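You operate a simulated robot arm through the tools that you are given. There is no shell and no other tool. Be economical: measure what you need, move in short steps, check, and stop when the job is done.

You are at the controls of a simulated robot arm. One attempt, no reset.

Task
Take the brown ring and leave it in the green basket.
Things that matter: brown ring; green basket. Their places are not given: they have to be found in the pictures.

It is judged by the outcome, as a careful person would: the job done as asked, and still so three seconds after it is handed in. It fails if anything else is knocked over, pushed out of place, dropped, spilled or broken.

Robot
A 7-joint arm with a two-finger parallel gripper, fixed in place. Base frame: the origin is at the foot of the arm, x ahead of it, y to its left, z up; the work surface is at about z = 0. Readings come in cm, rad, newtons and seconds.
With the tool pointing down near the work surface it reaches from about 22 to 58 cm from the base axis. Its first joint turns from -1.152 to 1.152 rad. Payload 2.5 kg.
Tool frame: the origin (TCP) lies between the finger pads and is the grasp point; the fingertips stand 2.3 cm ahead of it; z points along the fingers, y is the line along which they close. Largest opening 9.4 cm; finger width 3.8, thickness 1; the body of the gripper, 5.4 by 9.6 cm, starts 3.9 cm behind the TCP.
Orientation is that of the tool frame in the base frame, as a unit quaternion [x, y, z, w]. With the fingers straight down and closing along the base's y, the tool's x points along the base's -x, its y along +y and its z along -z.

Tools
- The arm moves only by the tool step_arm. Its argument "commands" is a list of rows, each an object of numbers (a shift or turn left out is 0, a gripper value left out holds the last): "x", "y", "z": the shift along the base's x, y, z in units of 200 mm (1.0 is 200 mm); "wx", "wy", "wz": the turn, a rotation vector about the base's x, y, z in units of 45 degrees (1.0 is 45 degrees); "hand": the opening in per cent of the stroke, from 0 (shut) to 100 (fully open). In form: [{"x": .., "y": .., "z": .., "wx": .., "wy": .., "wz": .., "hand": ..}, ...]. A call has 1 to 12 rows; each row is the pose to reach, as a shift and turn from the pose commanded when the call began. A call with a number of a shift or a turn outside -1 to 1 is refused whole. A row lasts 0.2 s, in which the tool goes at most 5 cm and 0.15 rad; a call with a longer step from one row to the next is refused whole, and so is a gripper value outside its range. Where a pose cannot be reached the arm comes as near as it can. A force on the tool above 40 N (or 10 N above the force at the start of the call, whichever is more), or a blocked arm, ends the call early, and 0.2 s more pass. The fingers move at their own pace (about 10.8 cm/s each) and stop on an object; they squeeze with about 29 N. The grip force told is the motor's: it shows also when the fingers shut on nothing. Time passes only in rows, and 0.2 s behind the last, so rows that repeat a pose let the fingers close. It gives the time, the measured TCP pose, the force on the tool (base axes), the opening and the grip force at its end, in the units of the frame above (readings bear some noise), and new pictures: "pictures" is both (left out), scene, wrist or none.
- Cameras (640 x 400 px; columns grow to the right, rows downward): "scene" is fixed at [12.79, -41.98, 53.47]; the picture's right is [0.72, -0.69, 0.00], its down [-0.46, -0.48, -0.75] and it looks along [0.52, 0.54, -0.67] (base axes); focal length 314 px, centre (320, 200). "wrist" rides on the gripper at [8.6, 1.6, -7.4] in the tool frame; the picture's right is [-0.18, 0.98, 0.00], its down [-0.58, -0.11, -0.81] and it looks along [-0.79, -0.15, 0.59] (tool axes); focal length 243 px, centre (320, 200).
- locate(camera, pixels): for up to 12 pixels [column, row] of the newest picture of that camera ("zoom" is the newest enlarged one), the place [x, y, z] in the base frame of the surface seen there, good to about 0.2 cm. The clock stands still meanwhile.
- close_up(camera, box): a new picture of the part [left, top, right, bottom] of that camera's present view, enlarged. The clock stands still meanwhile.
- sign_off(): hands the job in; it is judged then, once.

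Work in short steps. Measure before you move; look again where a grasp or a placing could have gone wrong, and mend it. You have 60 turns and 170 pictures in all, those below and enlarged ones among them. Open the gripper and draw the arm clear of the work before you hand the job in, unless the task says otherwise; then end with one line.

The tools are called by a JSON object that holds its "op" and its "data". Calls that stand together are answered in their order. step_arm: Moves the arm, as the interface text tells. Its arguments: {"type":"object","properties":{"commands":{"type":"array","items":{"type":"object","properties":{"x":{"type":"number"},"y":{"type":"number"},"z":{"type":"number"},"wx":{"type":"number"},"wy":{"type":"number"},"wz":{"type":"number"},"hand":{"type":"number"}}}},"pictures":{"type":"string","enum":["both","scene","wrist","none"]}},"required":["commands"]} The other tools are called the same way: locate (camera, pixels) gives the place of the surface under pixels of a picture; close_up (camera, box) takes an enlarged picture of a part of a camera's view; sign_off () hands the job in.

At the start:

```text
t: 0.0
eef_pos: [37.82, -6.64, 29.09]
tcp_rot: [0.0, 1.0, -0.001, 0.0]
ft_force: [0.0, 0.2, -0.1]
opening: 9.4
grasp_force: 0.1
```

scene: 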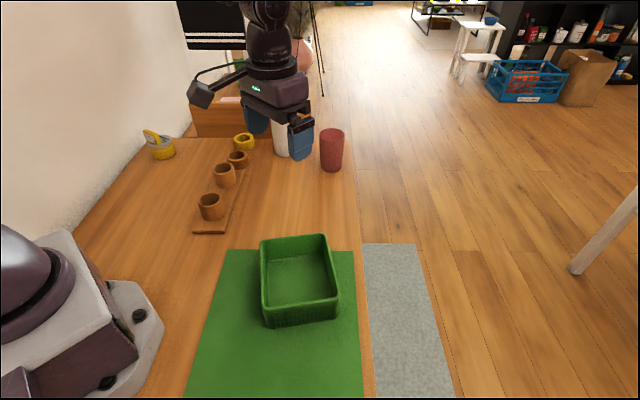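
wrist: 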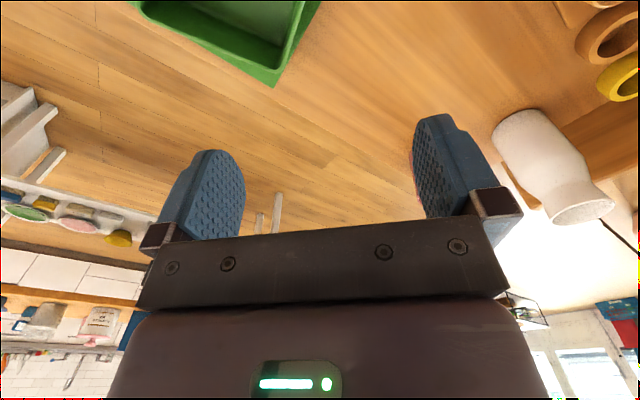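

The scene shows several rings on a wooden rack around (200-250, 140-210) and the green basket at (298, 280). I take an enlarged view to tell the brown ring apart.

{"op": "close_up", "data": {"camera": "scene", "box": [130, 110, 370, 260]}}

{"op": "locate", "data": {"camera": "scene", "pixels": [[210, 200], [224, 168], [238, 155], [244, 136], [298, 280], [265, 243], [325, 237], [336, 295], [266, 310], [210, 232]]}}

```text
2.67 times, centred on (250, 185) of scene
```

zoom: 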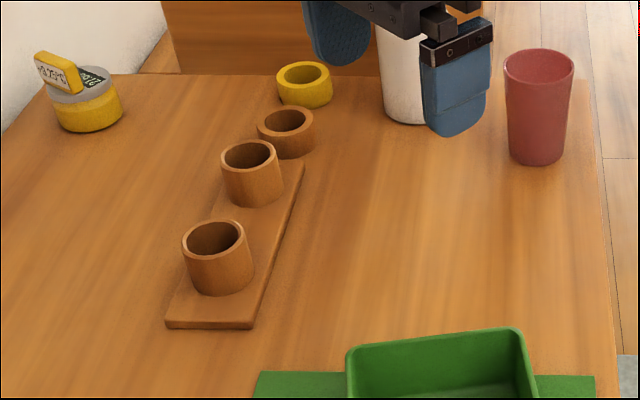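

```text
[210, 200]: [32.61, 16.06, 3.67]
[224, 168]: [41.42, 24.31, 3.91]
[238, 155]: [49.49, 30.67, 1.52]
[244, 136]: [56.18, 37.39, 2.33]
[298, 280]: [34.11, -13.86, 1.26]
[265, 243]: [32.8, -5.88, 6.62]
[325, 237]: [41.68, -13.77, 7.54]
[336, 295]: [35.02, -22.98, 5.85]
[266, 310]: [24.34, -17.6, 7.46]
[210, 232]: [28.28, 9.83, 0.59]
```

The brown ring looks like the short one at zoom (286,130), with two taller wooden cups nearer on the board and a yellow ring behind. I enlarge it and measure.

{"op": "close_up", "data": {"camera": "scene", "box": [190, 125, 270, 175]}}

```text
8.00 times, centred on (230, 150) of scene
```

zoom: 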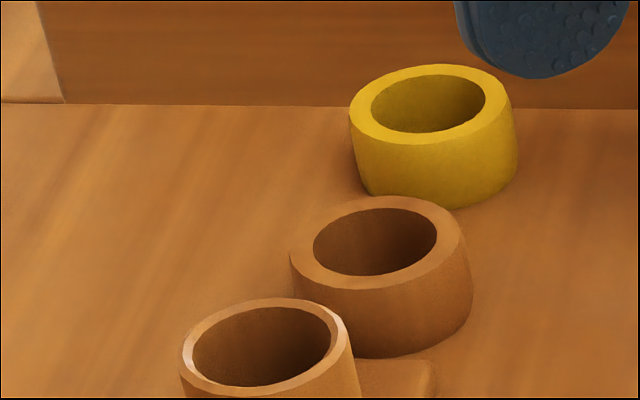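

{"op": "locate", "data": {"camera": "zoom", "pixels": [[302, 250], [450, 235], [390, 203], [360, 281], [375, 255], [400, 320], [400, 358], [430, 130], [415, 137], [450, 70], [330, 310], [260, 390]]}}

```text
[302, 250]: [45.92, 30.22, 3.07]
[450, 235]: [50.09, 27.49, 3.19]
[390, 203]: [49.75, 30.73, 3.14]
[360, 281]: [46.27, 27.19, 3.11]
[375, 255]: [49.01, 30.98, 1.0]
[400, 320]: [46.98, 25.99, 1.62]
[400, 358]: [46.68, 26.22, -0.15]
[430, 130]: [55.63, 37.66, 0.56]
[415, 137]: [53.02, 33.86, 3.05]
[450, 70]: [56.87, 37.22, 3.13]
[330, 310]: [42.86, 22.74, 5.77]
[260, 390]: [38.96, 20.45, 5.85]
```

The brown ring is centred near (48.0, 28.9), about 5.6 cm across and 3.1 cm tall. I check the neighbours: the vase, the red cup and the near cup.

{"op": "close_up", "data": {"camera": "scene", "box": [220, 210, 380, 340]}}

{"op": "locate", "data": {"camera": "scene", "pixels": [[280, 140], [332, 150], [332, 132], [332, 168], [278, 152], [215, 168], [233, 168], [225, 163], [150, 135]]}}

```text
3.08 times, centred on (300, 275) of scene
```

zoom: 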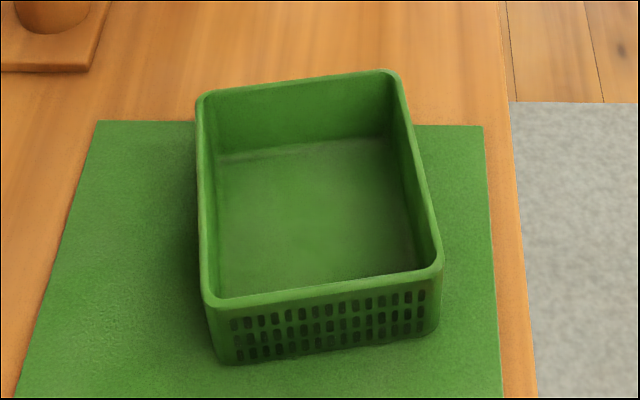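

```text
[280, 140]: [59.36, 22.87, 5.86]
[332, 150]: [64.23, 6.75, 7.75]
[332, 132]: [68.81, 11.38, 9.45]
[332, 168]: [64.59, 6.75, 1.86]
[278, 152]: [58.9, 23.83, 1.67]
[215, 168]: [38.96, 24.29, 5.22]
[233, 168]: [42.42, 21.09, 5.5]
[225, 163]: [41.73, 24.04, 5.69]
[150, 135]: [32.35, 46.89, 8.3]
```

The vase's near face is at (59, 23), so it clears the grasp. I find the basket's rim and floor, then start toward the ring: rotate about 41° and move above it at around z 20.

{"op": "locate", "data": {"camera": "zoom", "pixels": [[205, 97], [390, 76], [435, 262], [213, 300], [218, 160], [388, 140], [300, 240], [300, 82], [325, 285], [204, 200], [418, 170]]}}

{"op": "step_arm", "data": {"commands": [{"x": 0.03, "y": 0.16, "z": -0.04, "wz": 0.1}, {"x": 0.08, "y": 0.36, "z": -0.08, "wz": 0.22}, {"x": 0.13, "y": 0.56, "z": -0.12, "wz": 0.36}, {"x": 0.18, "y": 0.76, "z": -0.16, "wz": 0.5}, {"x": 0.22, "y": 0.95, "z": -0.2, "wz": 0.64}, {"x": 0.22, "y": 0.95, "z": -0.3, "wz": 0.78}, {"x": 0.22, "y": 0.95, "z": -0.4, "wz": 0.92}, {"x": 0.22, "y": 0.95, "z": -0.4, "wz": 0.92}]}}

```text
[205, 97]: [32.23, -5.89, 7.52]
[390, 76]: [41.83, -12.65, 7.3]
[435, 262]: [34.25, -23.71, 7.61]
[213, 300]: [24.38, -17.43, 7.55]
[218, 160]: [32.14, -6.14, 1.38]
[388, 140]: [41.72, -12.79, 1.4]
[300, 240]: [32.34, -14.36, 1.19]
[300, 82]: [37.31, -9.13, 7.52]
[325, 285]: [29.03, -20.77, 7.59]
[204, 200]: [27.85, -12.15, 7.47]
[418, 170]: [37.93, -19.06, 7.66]
```

```text
t: 1.8
eef_pos: [42.16, 12.4, 21.26]
tcp_rot: [-0.355, 0.935, -0.001, 0.0]
ft_force: [-0.3, -0.5, 0.0]
opening: 9.39
grasp_force: 0.0
```

scene: 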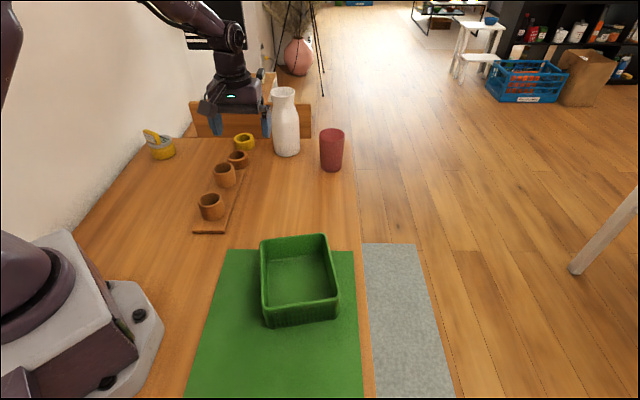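
wrist: 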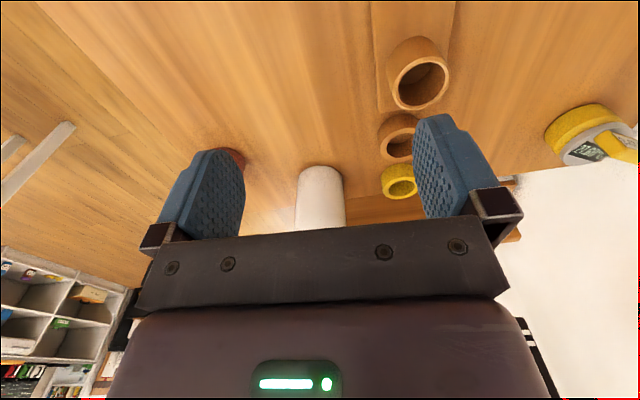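

The arm is at (42.2, 12.4, 21.3), rotated as wanted. Next I go over the ring at (48.0, 28.8) and come down to z 14.

{"op": "step_arm", "data": {"commands": [{"x": 0.06, "y": 0.17}, {"x": 0.12, "y": 0.34}, {"x": 0.18, "y": 0.5}, {"x": 0.24, "y": 0.67}, {"x": 0.29, "y": 0.82}, {"x": 0.29, "y": 0.82, "z": -0.18}, {"x": 0.29, "y": 0.82, "z": -0.35}, {"x": 0.29, "y": 0.82, "z": -0.35}]}}

{"op": "close_up", "data": {"camera": "scene", "box": [170, 80, 330, 180]}}

```text
t: 3.6
eef_pos: [48.04, 28.8, 14.15]
tcp_rot: [-0.353, 0.936, 0.0, 0.0]
ft_force: [-0.8, -0.3, -0.2]
opening: 9.38
grasp_force: 0.1
```

scene: 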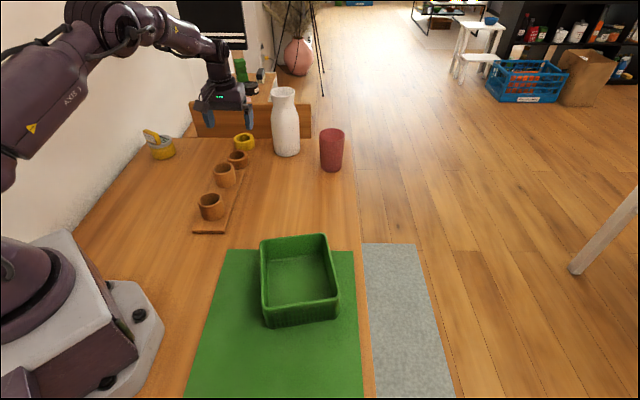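
wrist: 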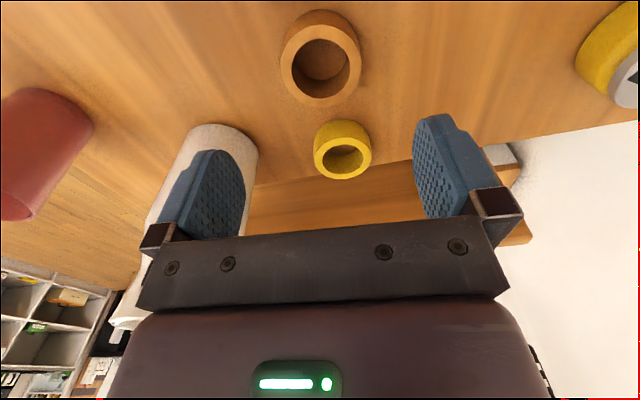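

```text
4.00 times, centred on (250, 130) of scene
```

zoom: 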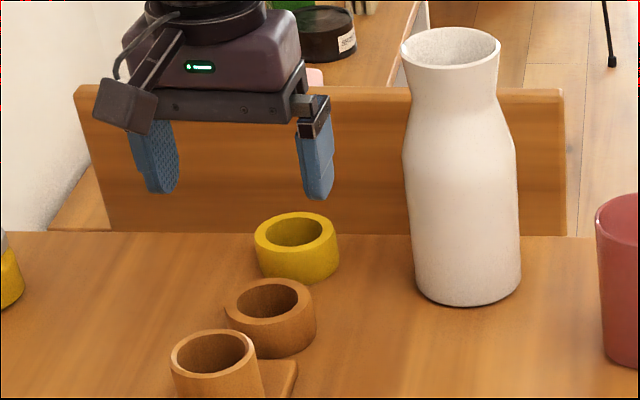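

In the wrist view the brown ring spans (281–361, 10–105) between the fingers. I refine its centre from the rim.

{"op": "locate", "data": {"camera": "wrist", "pixels": [[286, 70], [355, 70], [320, 35], [320, 101], [300, 20], [343, 175], [343, 150]]}}

```text
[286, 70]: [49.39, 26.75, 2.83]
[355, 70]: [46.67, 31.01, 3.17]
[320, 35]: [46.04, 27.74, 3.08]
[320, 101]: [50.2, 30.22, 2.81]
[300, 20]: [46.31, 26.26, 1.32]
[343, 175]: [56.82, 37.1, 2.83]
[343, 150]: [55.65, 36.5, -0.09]
```

The ring's centre is about (48.1, 28.9), right under the tool. I go straight down until the TCP is at z ≈ 2.9.

{"op": "step_arm", "data": {"commands": [{"y": 0.005, "z": -0.15}, {"y": 0.005, "z": -0.3}, {"y": 0.005, "z": -0.42}, {"y": 0.005, "z": -0.5}, {"y": 0.005, "z": -0.56}, {"y": 0.005, "z": -0.56}]}}

{"op": "close_up", "data": {"camera": "scene", "box": [170, 80, 330, 180]}}

```text
t: 5.0
eef_pos: [47.83, 28.94, 2.65]
tcp_rot: [-0.354, 0.935, 0.0, 0.0]
ft_force: [-0.3, -0.1, 0.3]
opening: 9.43
grasp_force: 0.1
```

scene: 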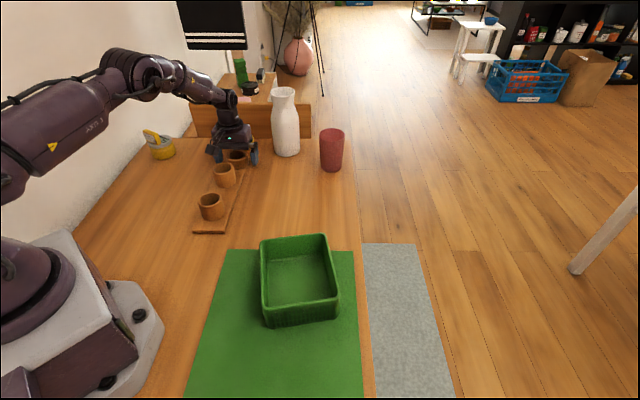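
wrist: 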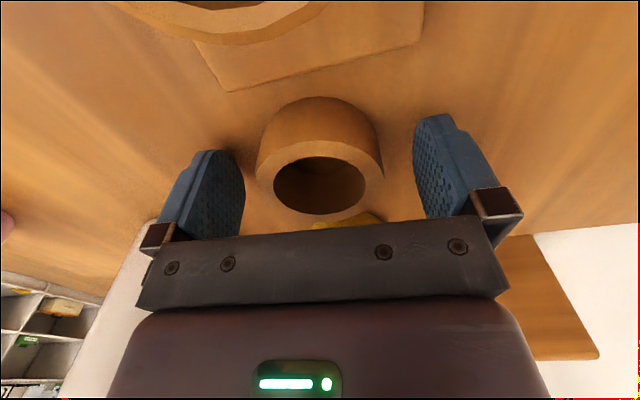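

```text
4.00 times, centred on (250, 130) of scene
```

zoom: 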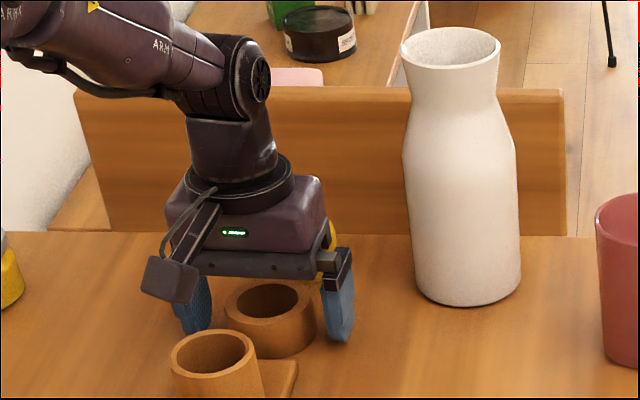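

The ring sits between the fingers, clear of everything else. I shut the gripper on it.

{"op": "step_arm", "data": {"commands": [{"hand": 50}, {"hand": 30}, {"hand": 30}, {"hand": 30}], "pictures": "wrist"}}

```text
t: 6.0
eef_pos: [47.82, 28.95, 2.78]
tcp_rot: [-0.353, 0.936, 0.001, 0.0]
ft_force: [0.4, -0.1, 0.4]
opening: 6.44
grasp_force: 29.0
```

wrist: 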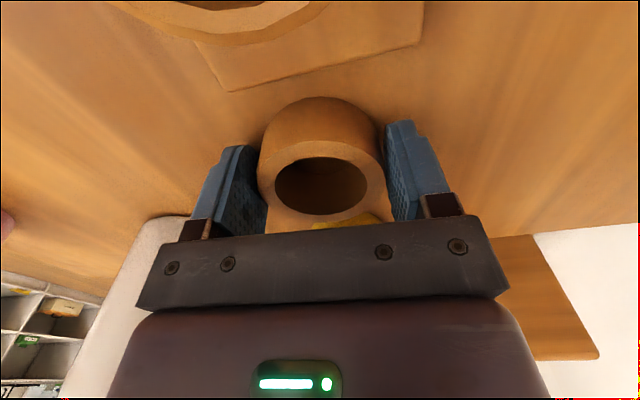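

The gripper holds at 6.44 cm with 29 N. I lift straight up to about z 15.

{"op": "step_arm", "data": {"commands": [{"z": 0.05}, {"z": 0.15}, {"z": 0.3}, {"z": 0.45}, {"z": 0.6}, {"z": 0.6}]}}

```text
t: 7.4
eef_pos: [47.86, 29.18, 14.98]
tcp_rot: [-0.354, 0.935, 0.0, 0.0]
ft_force: [0.0, 0.6, -0.3]
opening: 6.44
grasp_force: 28.8
```

scene: 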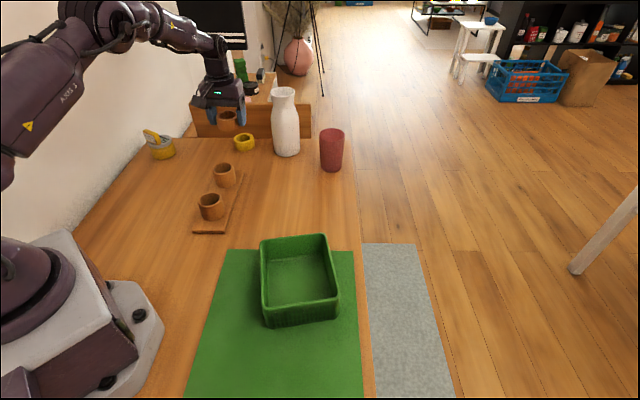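
wrist: 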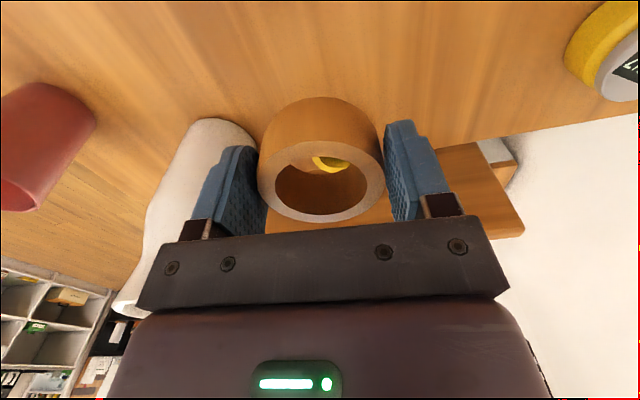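

The ring is held and lifted, with the neighbours undisturbed. I carry it toward the basket (centre ≈ (33.1, −14.9)), turning so that the fingers close along the basket's long side.

{"op": "step_arm", "data": {"commands": [{"x": -0.07, "y": -0.16, "z": 0.02, "wz": -0.14}, {"x": -0.15, "y": -0.34, "z": 0.05, "wz": -0.31}, {"x": -0.23, "y": -0.52, "z": 0.08, "wz": -0.48}, {"x": -0.31, "y": -0.7, "z": 0.1, "wz": -0.65}, {"x": -0.4, "y": -0.9, "z": 0.1, "wz": -0.82}, {"x": -0.4, "y": -0.9, "z": 0.1, "wz": -0.84}], "pictures": "scene"}}

```text
t: 8.8
eef_pos: [39.88, 10.8, 16.8]
tcp_rot: [-0.032, 1.0, -0.001, -0.001]
ft_force: [-0.3, -0.4, 0.8]
opening: 6.47
grasp_force: 29.5
```

scene: 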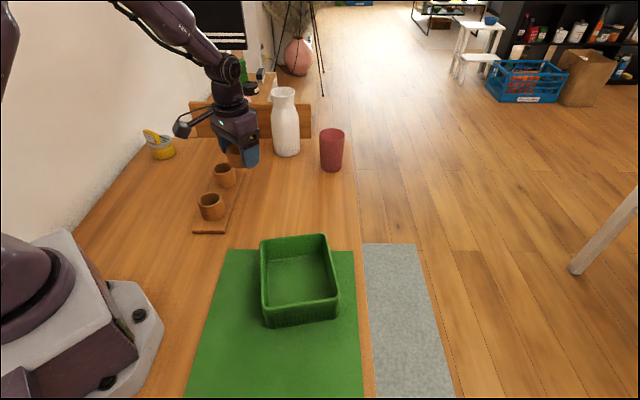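

The hold is steady. I continue toward the basket at the same height.

{"op": "step_arm", "data": {"commands": [{"x": -0.05, "y": -0.18, "wz": -0.16}, {"x": -0.11, "y": -0.38, "wz": -0.32}, {"x": -0.17, "y": -0.58, "wz": -0.48}, {"x": -0.22, "y": -0.78, "wz": -0.64}, {"x": -0.27, "y": -0.98, "wz": -0.8}, {"x": -0.27, "y": -1.0, "wz": -0.84}], "pictures": "none"}}

{"op": "step_arm", "data": {"commands": [{"x": -0.03, "y": -0.14}, {"x": -0.07, "y": -0.28}, {"x": -0.07, "y": -0.28}]}}

```text
t: 10.2
eef_pos: [34.52, -9.49, 17.04]
tcp_rot: [0.294, 0.956, 0.0, 0.0]
ft_force: [-0.3, -0.4, 0.6]
opening: 6.45
grasp_force: 28.9
```

```text
t: 11.0
eef_pos: [33.09, -14.99, 17.07]
tcp_rot: [0.294, 0.956, 0.0, 0.001]
ft_force: [0.1, -0.2, 0.6]
opening: 6.47
grasp_force: 29.2
```

scene: 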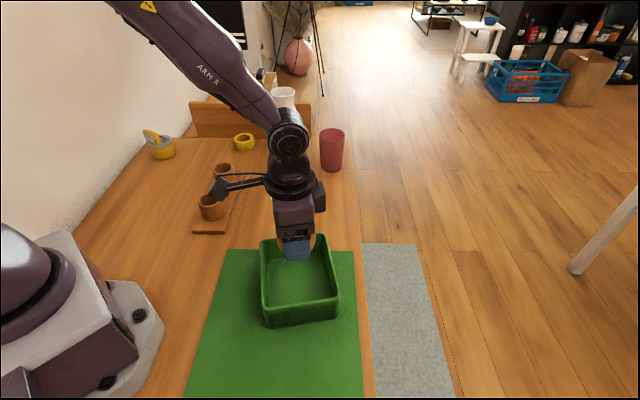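
wrist: 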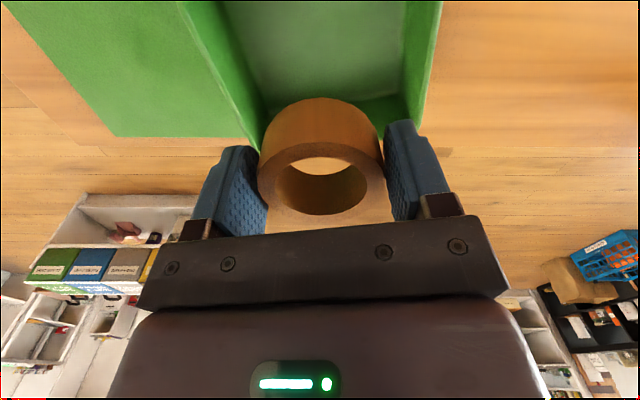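

The ring is over the basket. I check where the basket's rim lies relative to the tool before lowering.

{"op": "locate", "data": {"camera": "wrist", "pixels": [[215, 60], [428, 60], [408, 122], [250, 140], [320, 60], [320, 90]]}}

{"op": "close_up", "data": {"camera": "scene", "box": [220, 210, 380, 340]}}

```text
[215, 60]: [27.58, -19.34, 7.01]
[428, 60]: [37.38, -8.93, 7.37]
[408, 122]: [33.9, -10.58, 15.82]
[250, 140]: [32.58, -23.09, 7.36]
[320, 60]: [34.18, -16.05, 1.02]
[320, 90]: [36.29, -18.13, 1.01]
```

```text
3.08 times, centred on (300, 275) of scene
```

zoom: 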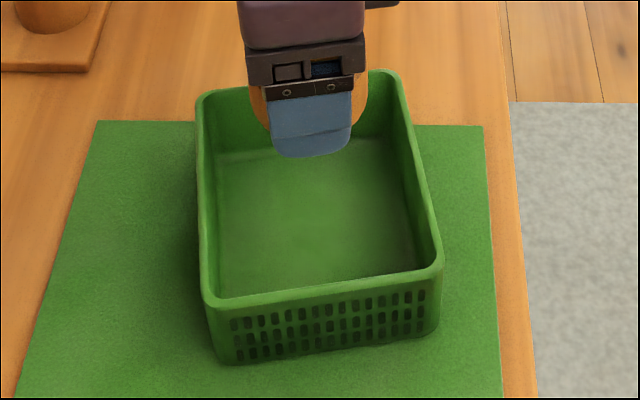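

The rim positions agree with the earlier ones and the tool is centred. I lower until the ring is just above the floor (TCP z ≈ 4.4).

{"op": "step_arm", "data": {"commands": [{"z": -0.15}, {"z": -0.3}, {"z": -0.42}, {"z": -0.52}, {"z": -0.59}, {"z": -0.63}, {"z": -0.63}], "pictures": "scene"}}

{"op": "close_up", "data": {"camera": "scene", "box": [220, 210, 380, 340]}}

```text
t: 12.6
eef_pos: [33.09, -14.87, 4.26]
tcp_rot: [0.294, 0.956, 0.0, -0.001]
ft_force: [0.0, 0.0, 0.0]
opening: 6.46
grasp_force: 29.2
```

scene: 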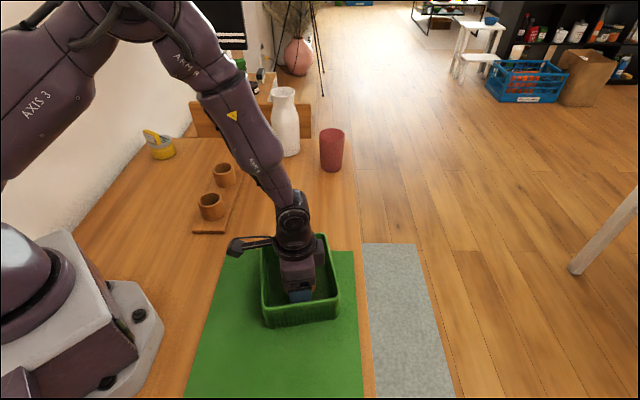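

```text
3.08 times, centred on (300, 275) of scene
```

zoom: 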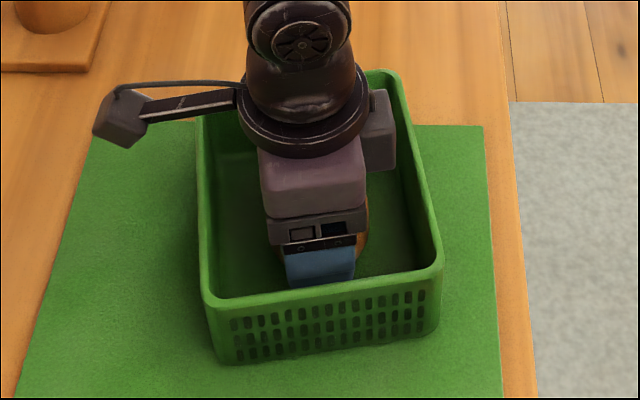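

The tool is inside the basket and touches nothing. I open slightly to about 7.9 cm, then rise straight up.

{"op": "step_arm", "data": {"commands": [{"hand": 84}, {"hand": 84}, {"hand": 84}], "pictures": "wrist"}}

{"op": "step_arm", "data": {"commands": [{"z": 0.05}, {"z": 0.15}, {"z": 0.3}, {"z": 0.5}, {"z": 0.7}, {"z": 0.85}, {"z": 0.85}]}}

```text
t: 13.4
eef_pos: [33.18, -14.87, 4.13]
tcp_rot: [0.294, 0.956, -0.001, 0.0]
ft_force: [-0.6, 0.0, 0.2]
opening: 7.9
grasp_force: 0.0
```

wrist: 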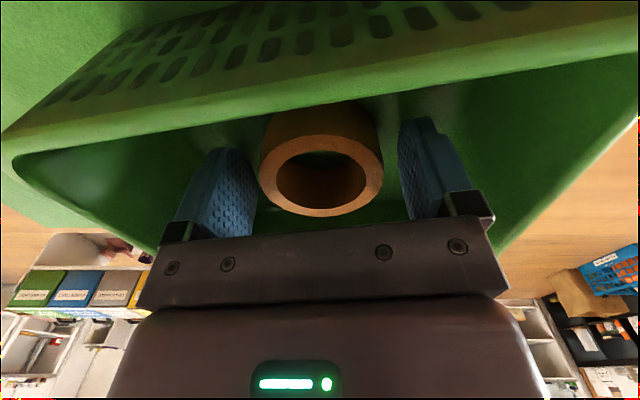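

```text
t: 15.0
eef_pos: [33.37, -14.38, 21.24]
tcp_rot: [0.294, 0.956, 0.0, 0.0]
ft_force: [-0.4, 1.3, -0.7]
opening: 7.93
grasp_force: 0.2
```

scene: 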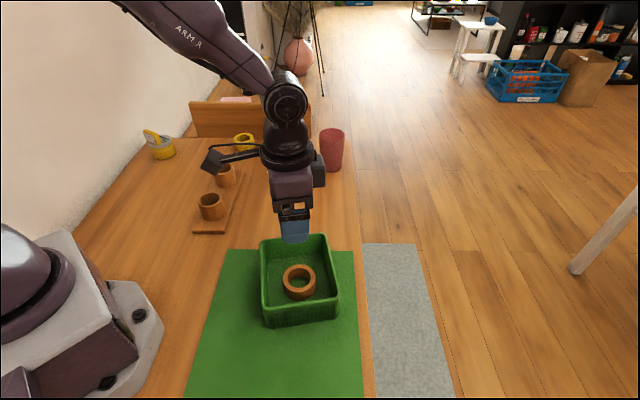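
wrist: 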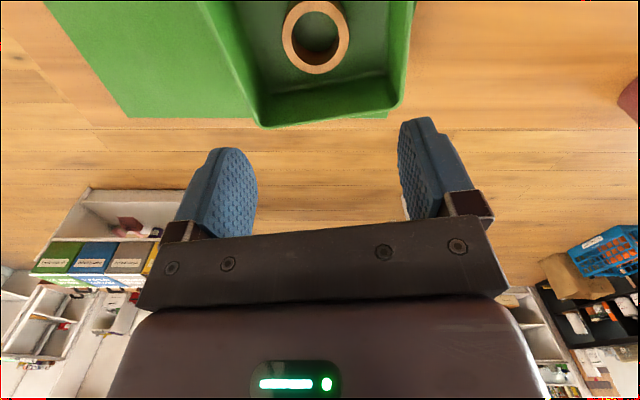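

The ring lies flat in the basket at scene (299, 282), and the arm is above it. I open the gripper fully, move a little further up, and then hand in.

{"op": "step_arm", "data": {"commands": [{"z": 0.1, "y": 0.1, "hand": 100}, {"z": 0.25, "y": 0.25, "hand": 100}, {"z": 0.25, "y": 0.25, "hand": 100}], "pictures": "scene"}}

```text
t: 15.8
eef_pos: [33.41, -9.54, 26.46]
tcp_rot: [0.294, 0.956, 0.0, 0.0]
ft_force: [1.0, 0.1, 0.6]
opening: 9.4
grasp_force: 0.0
```

scene: 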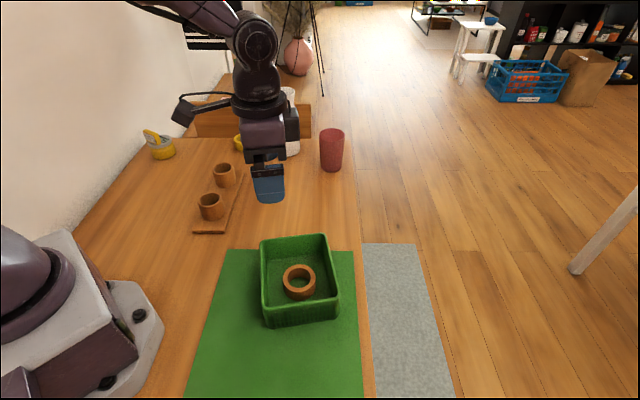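

The ring is at rest in the basket, nothing else has moved, and the arm is clear with the gripper open. I hand the job in.

{"op": "sign_off", "data": {}}

```text
The job is handed in.
```

The brown ring is lying flat in the green basket, and nothing else was moved.
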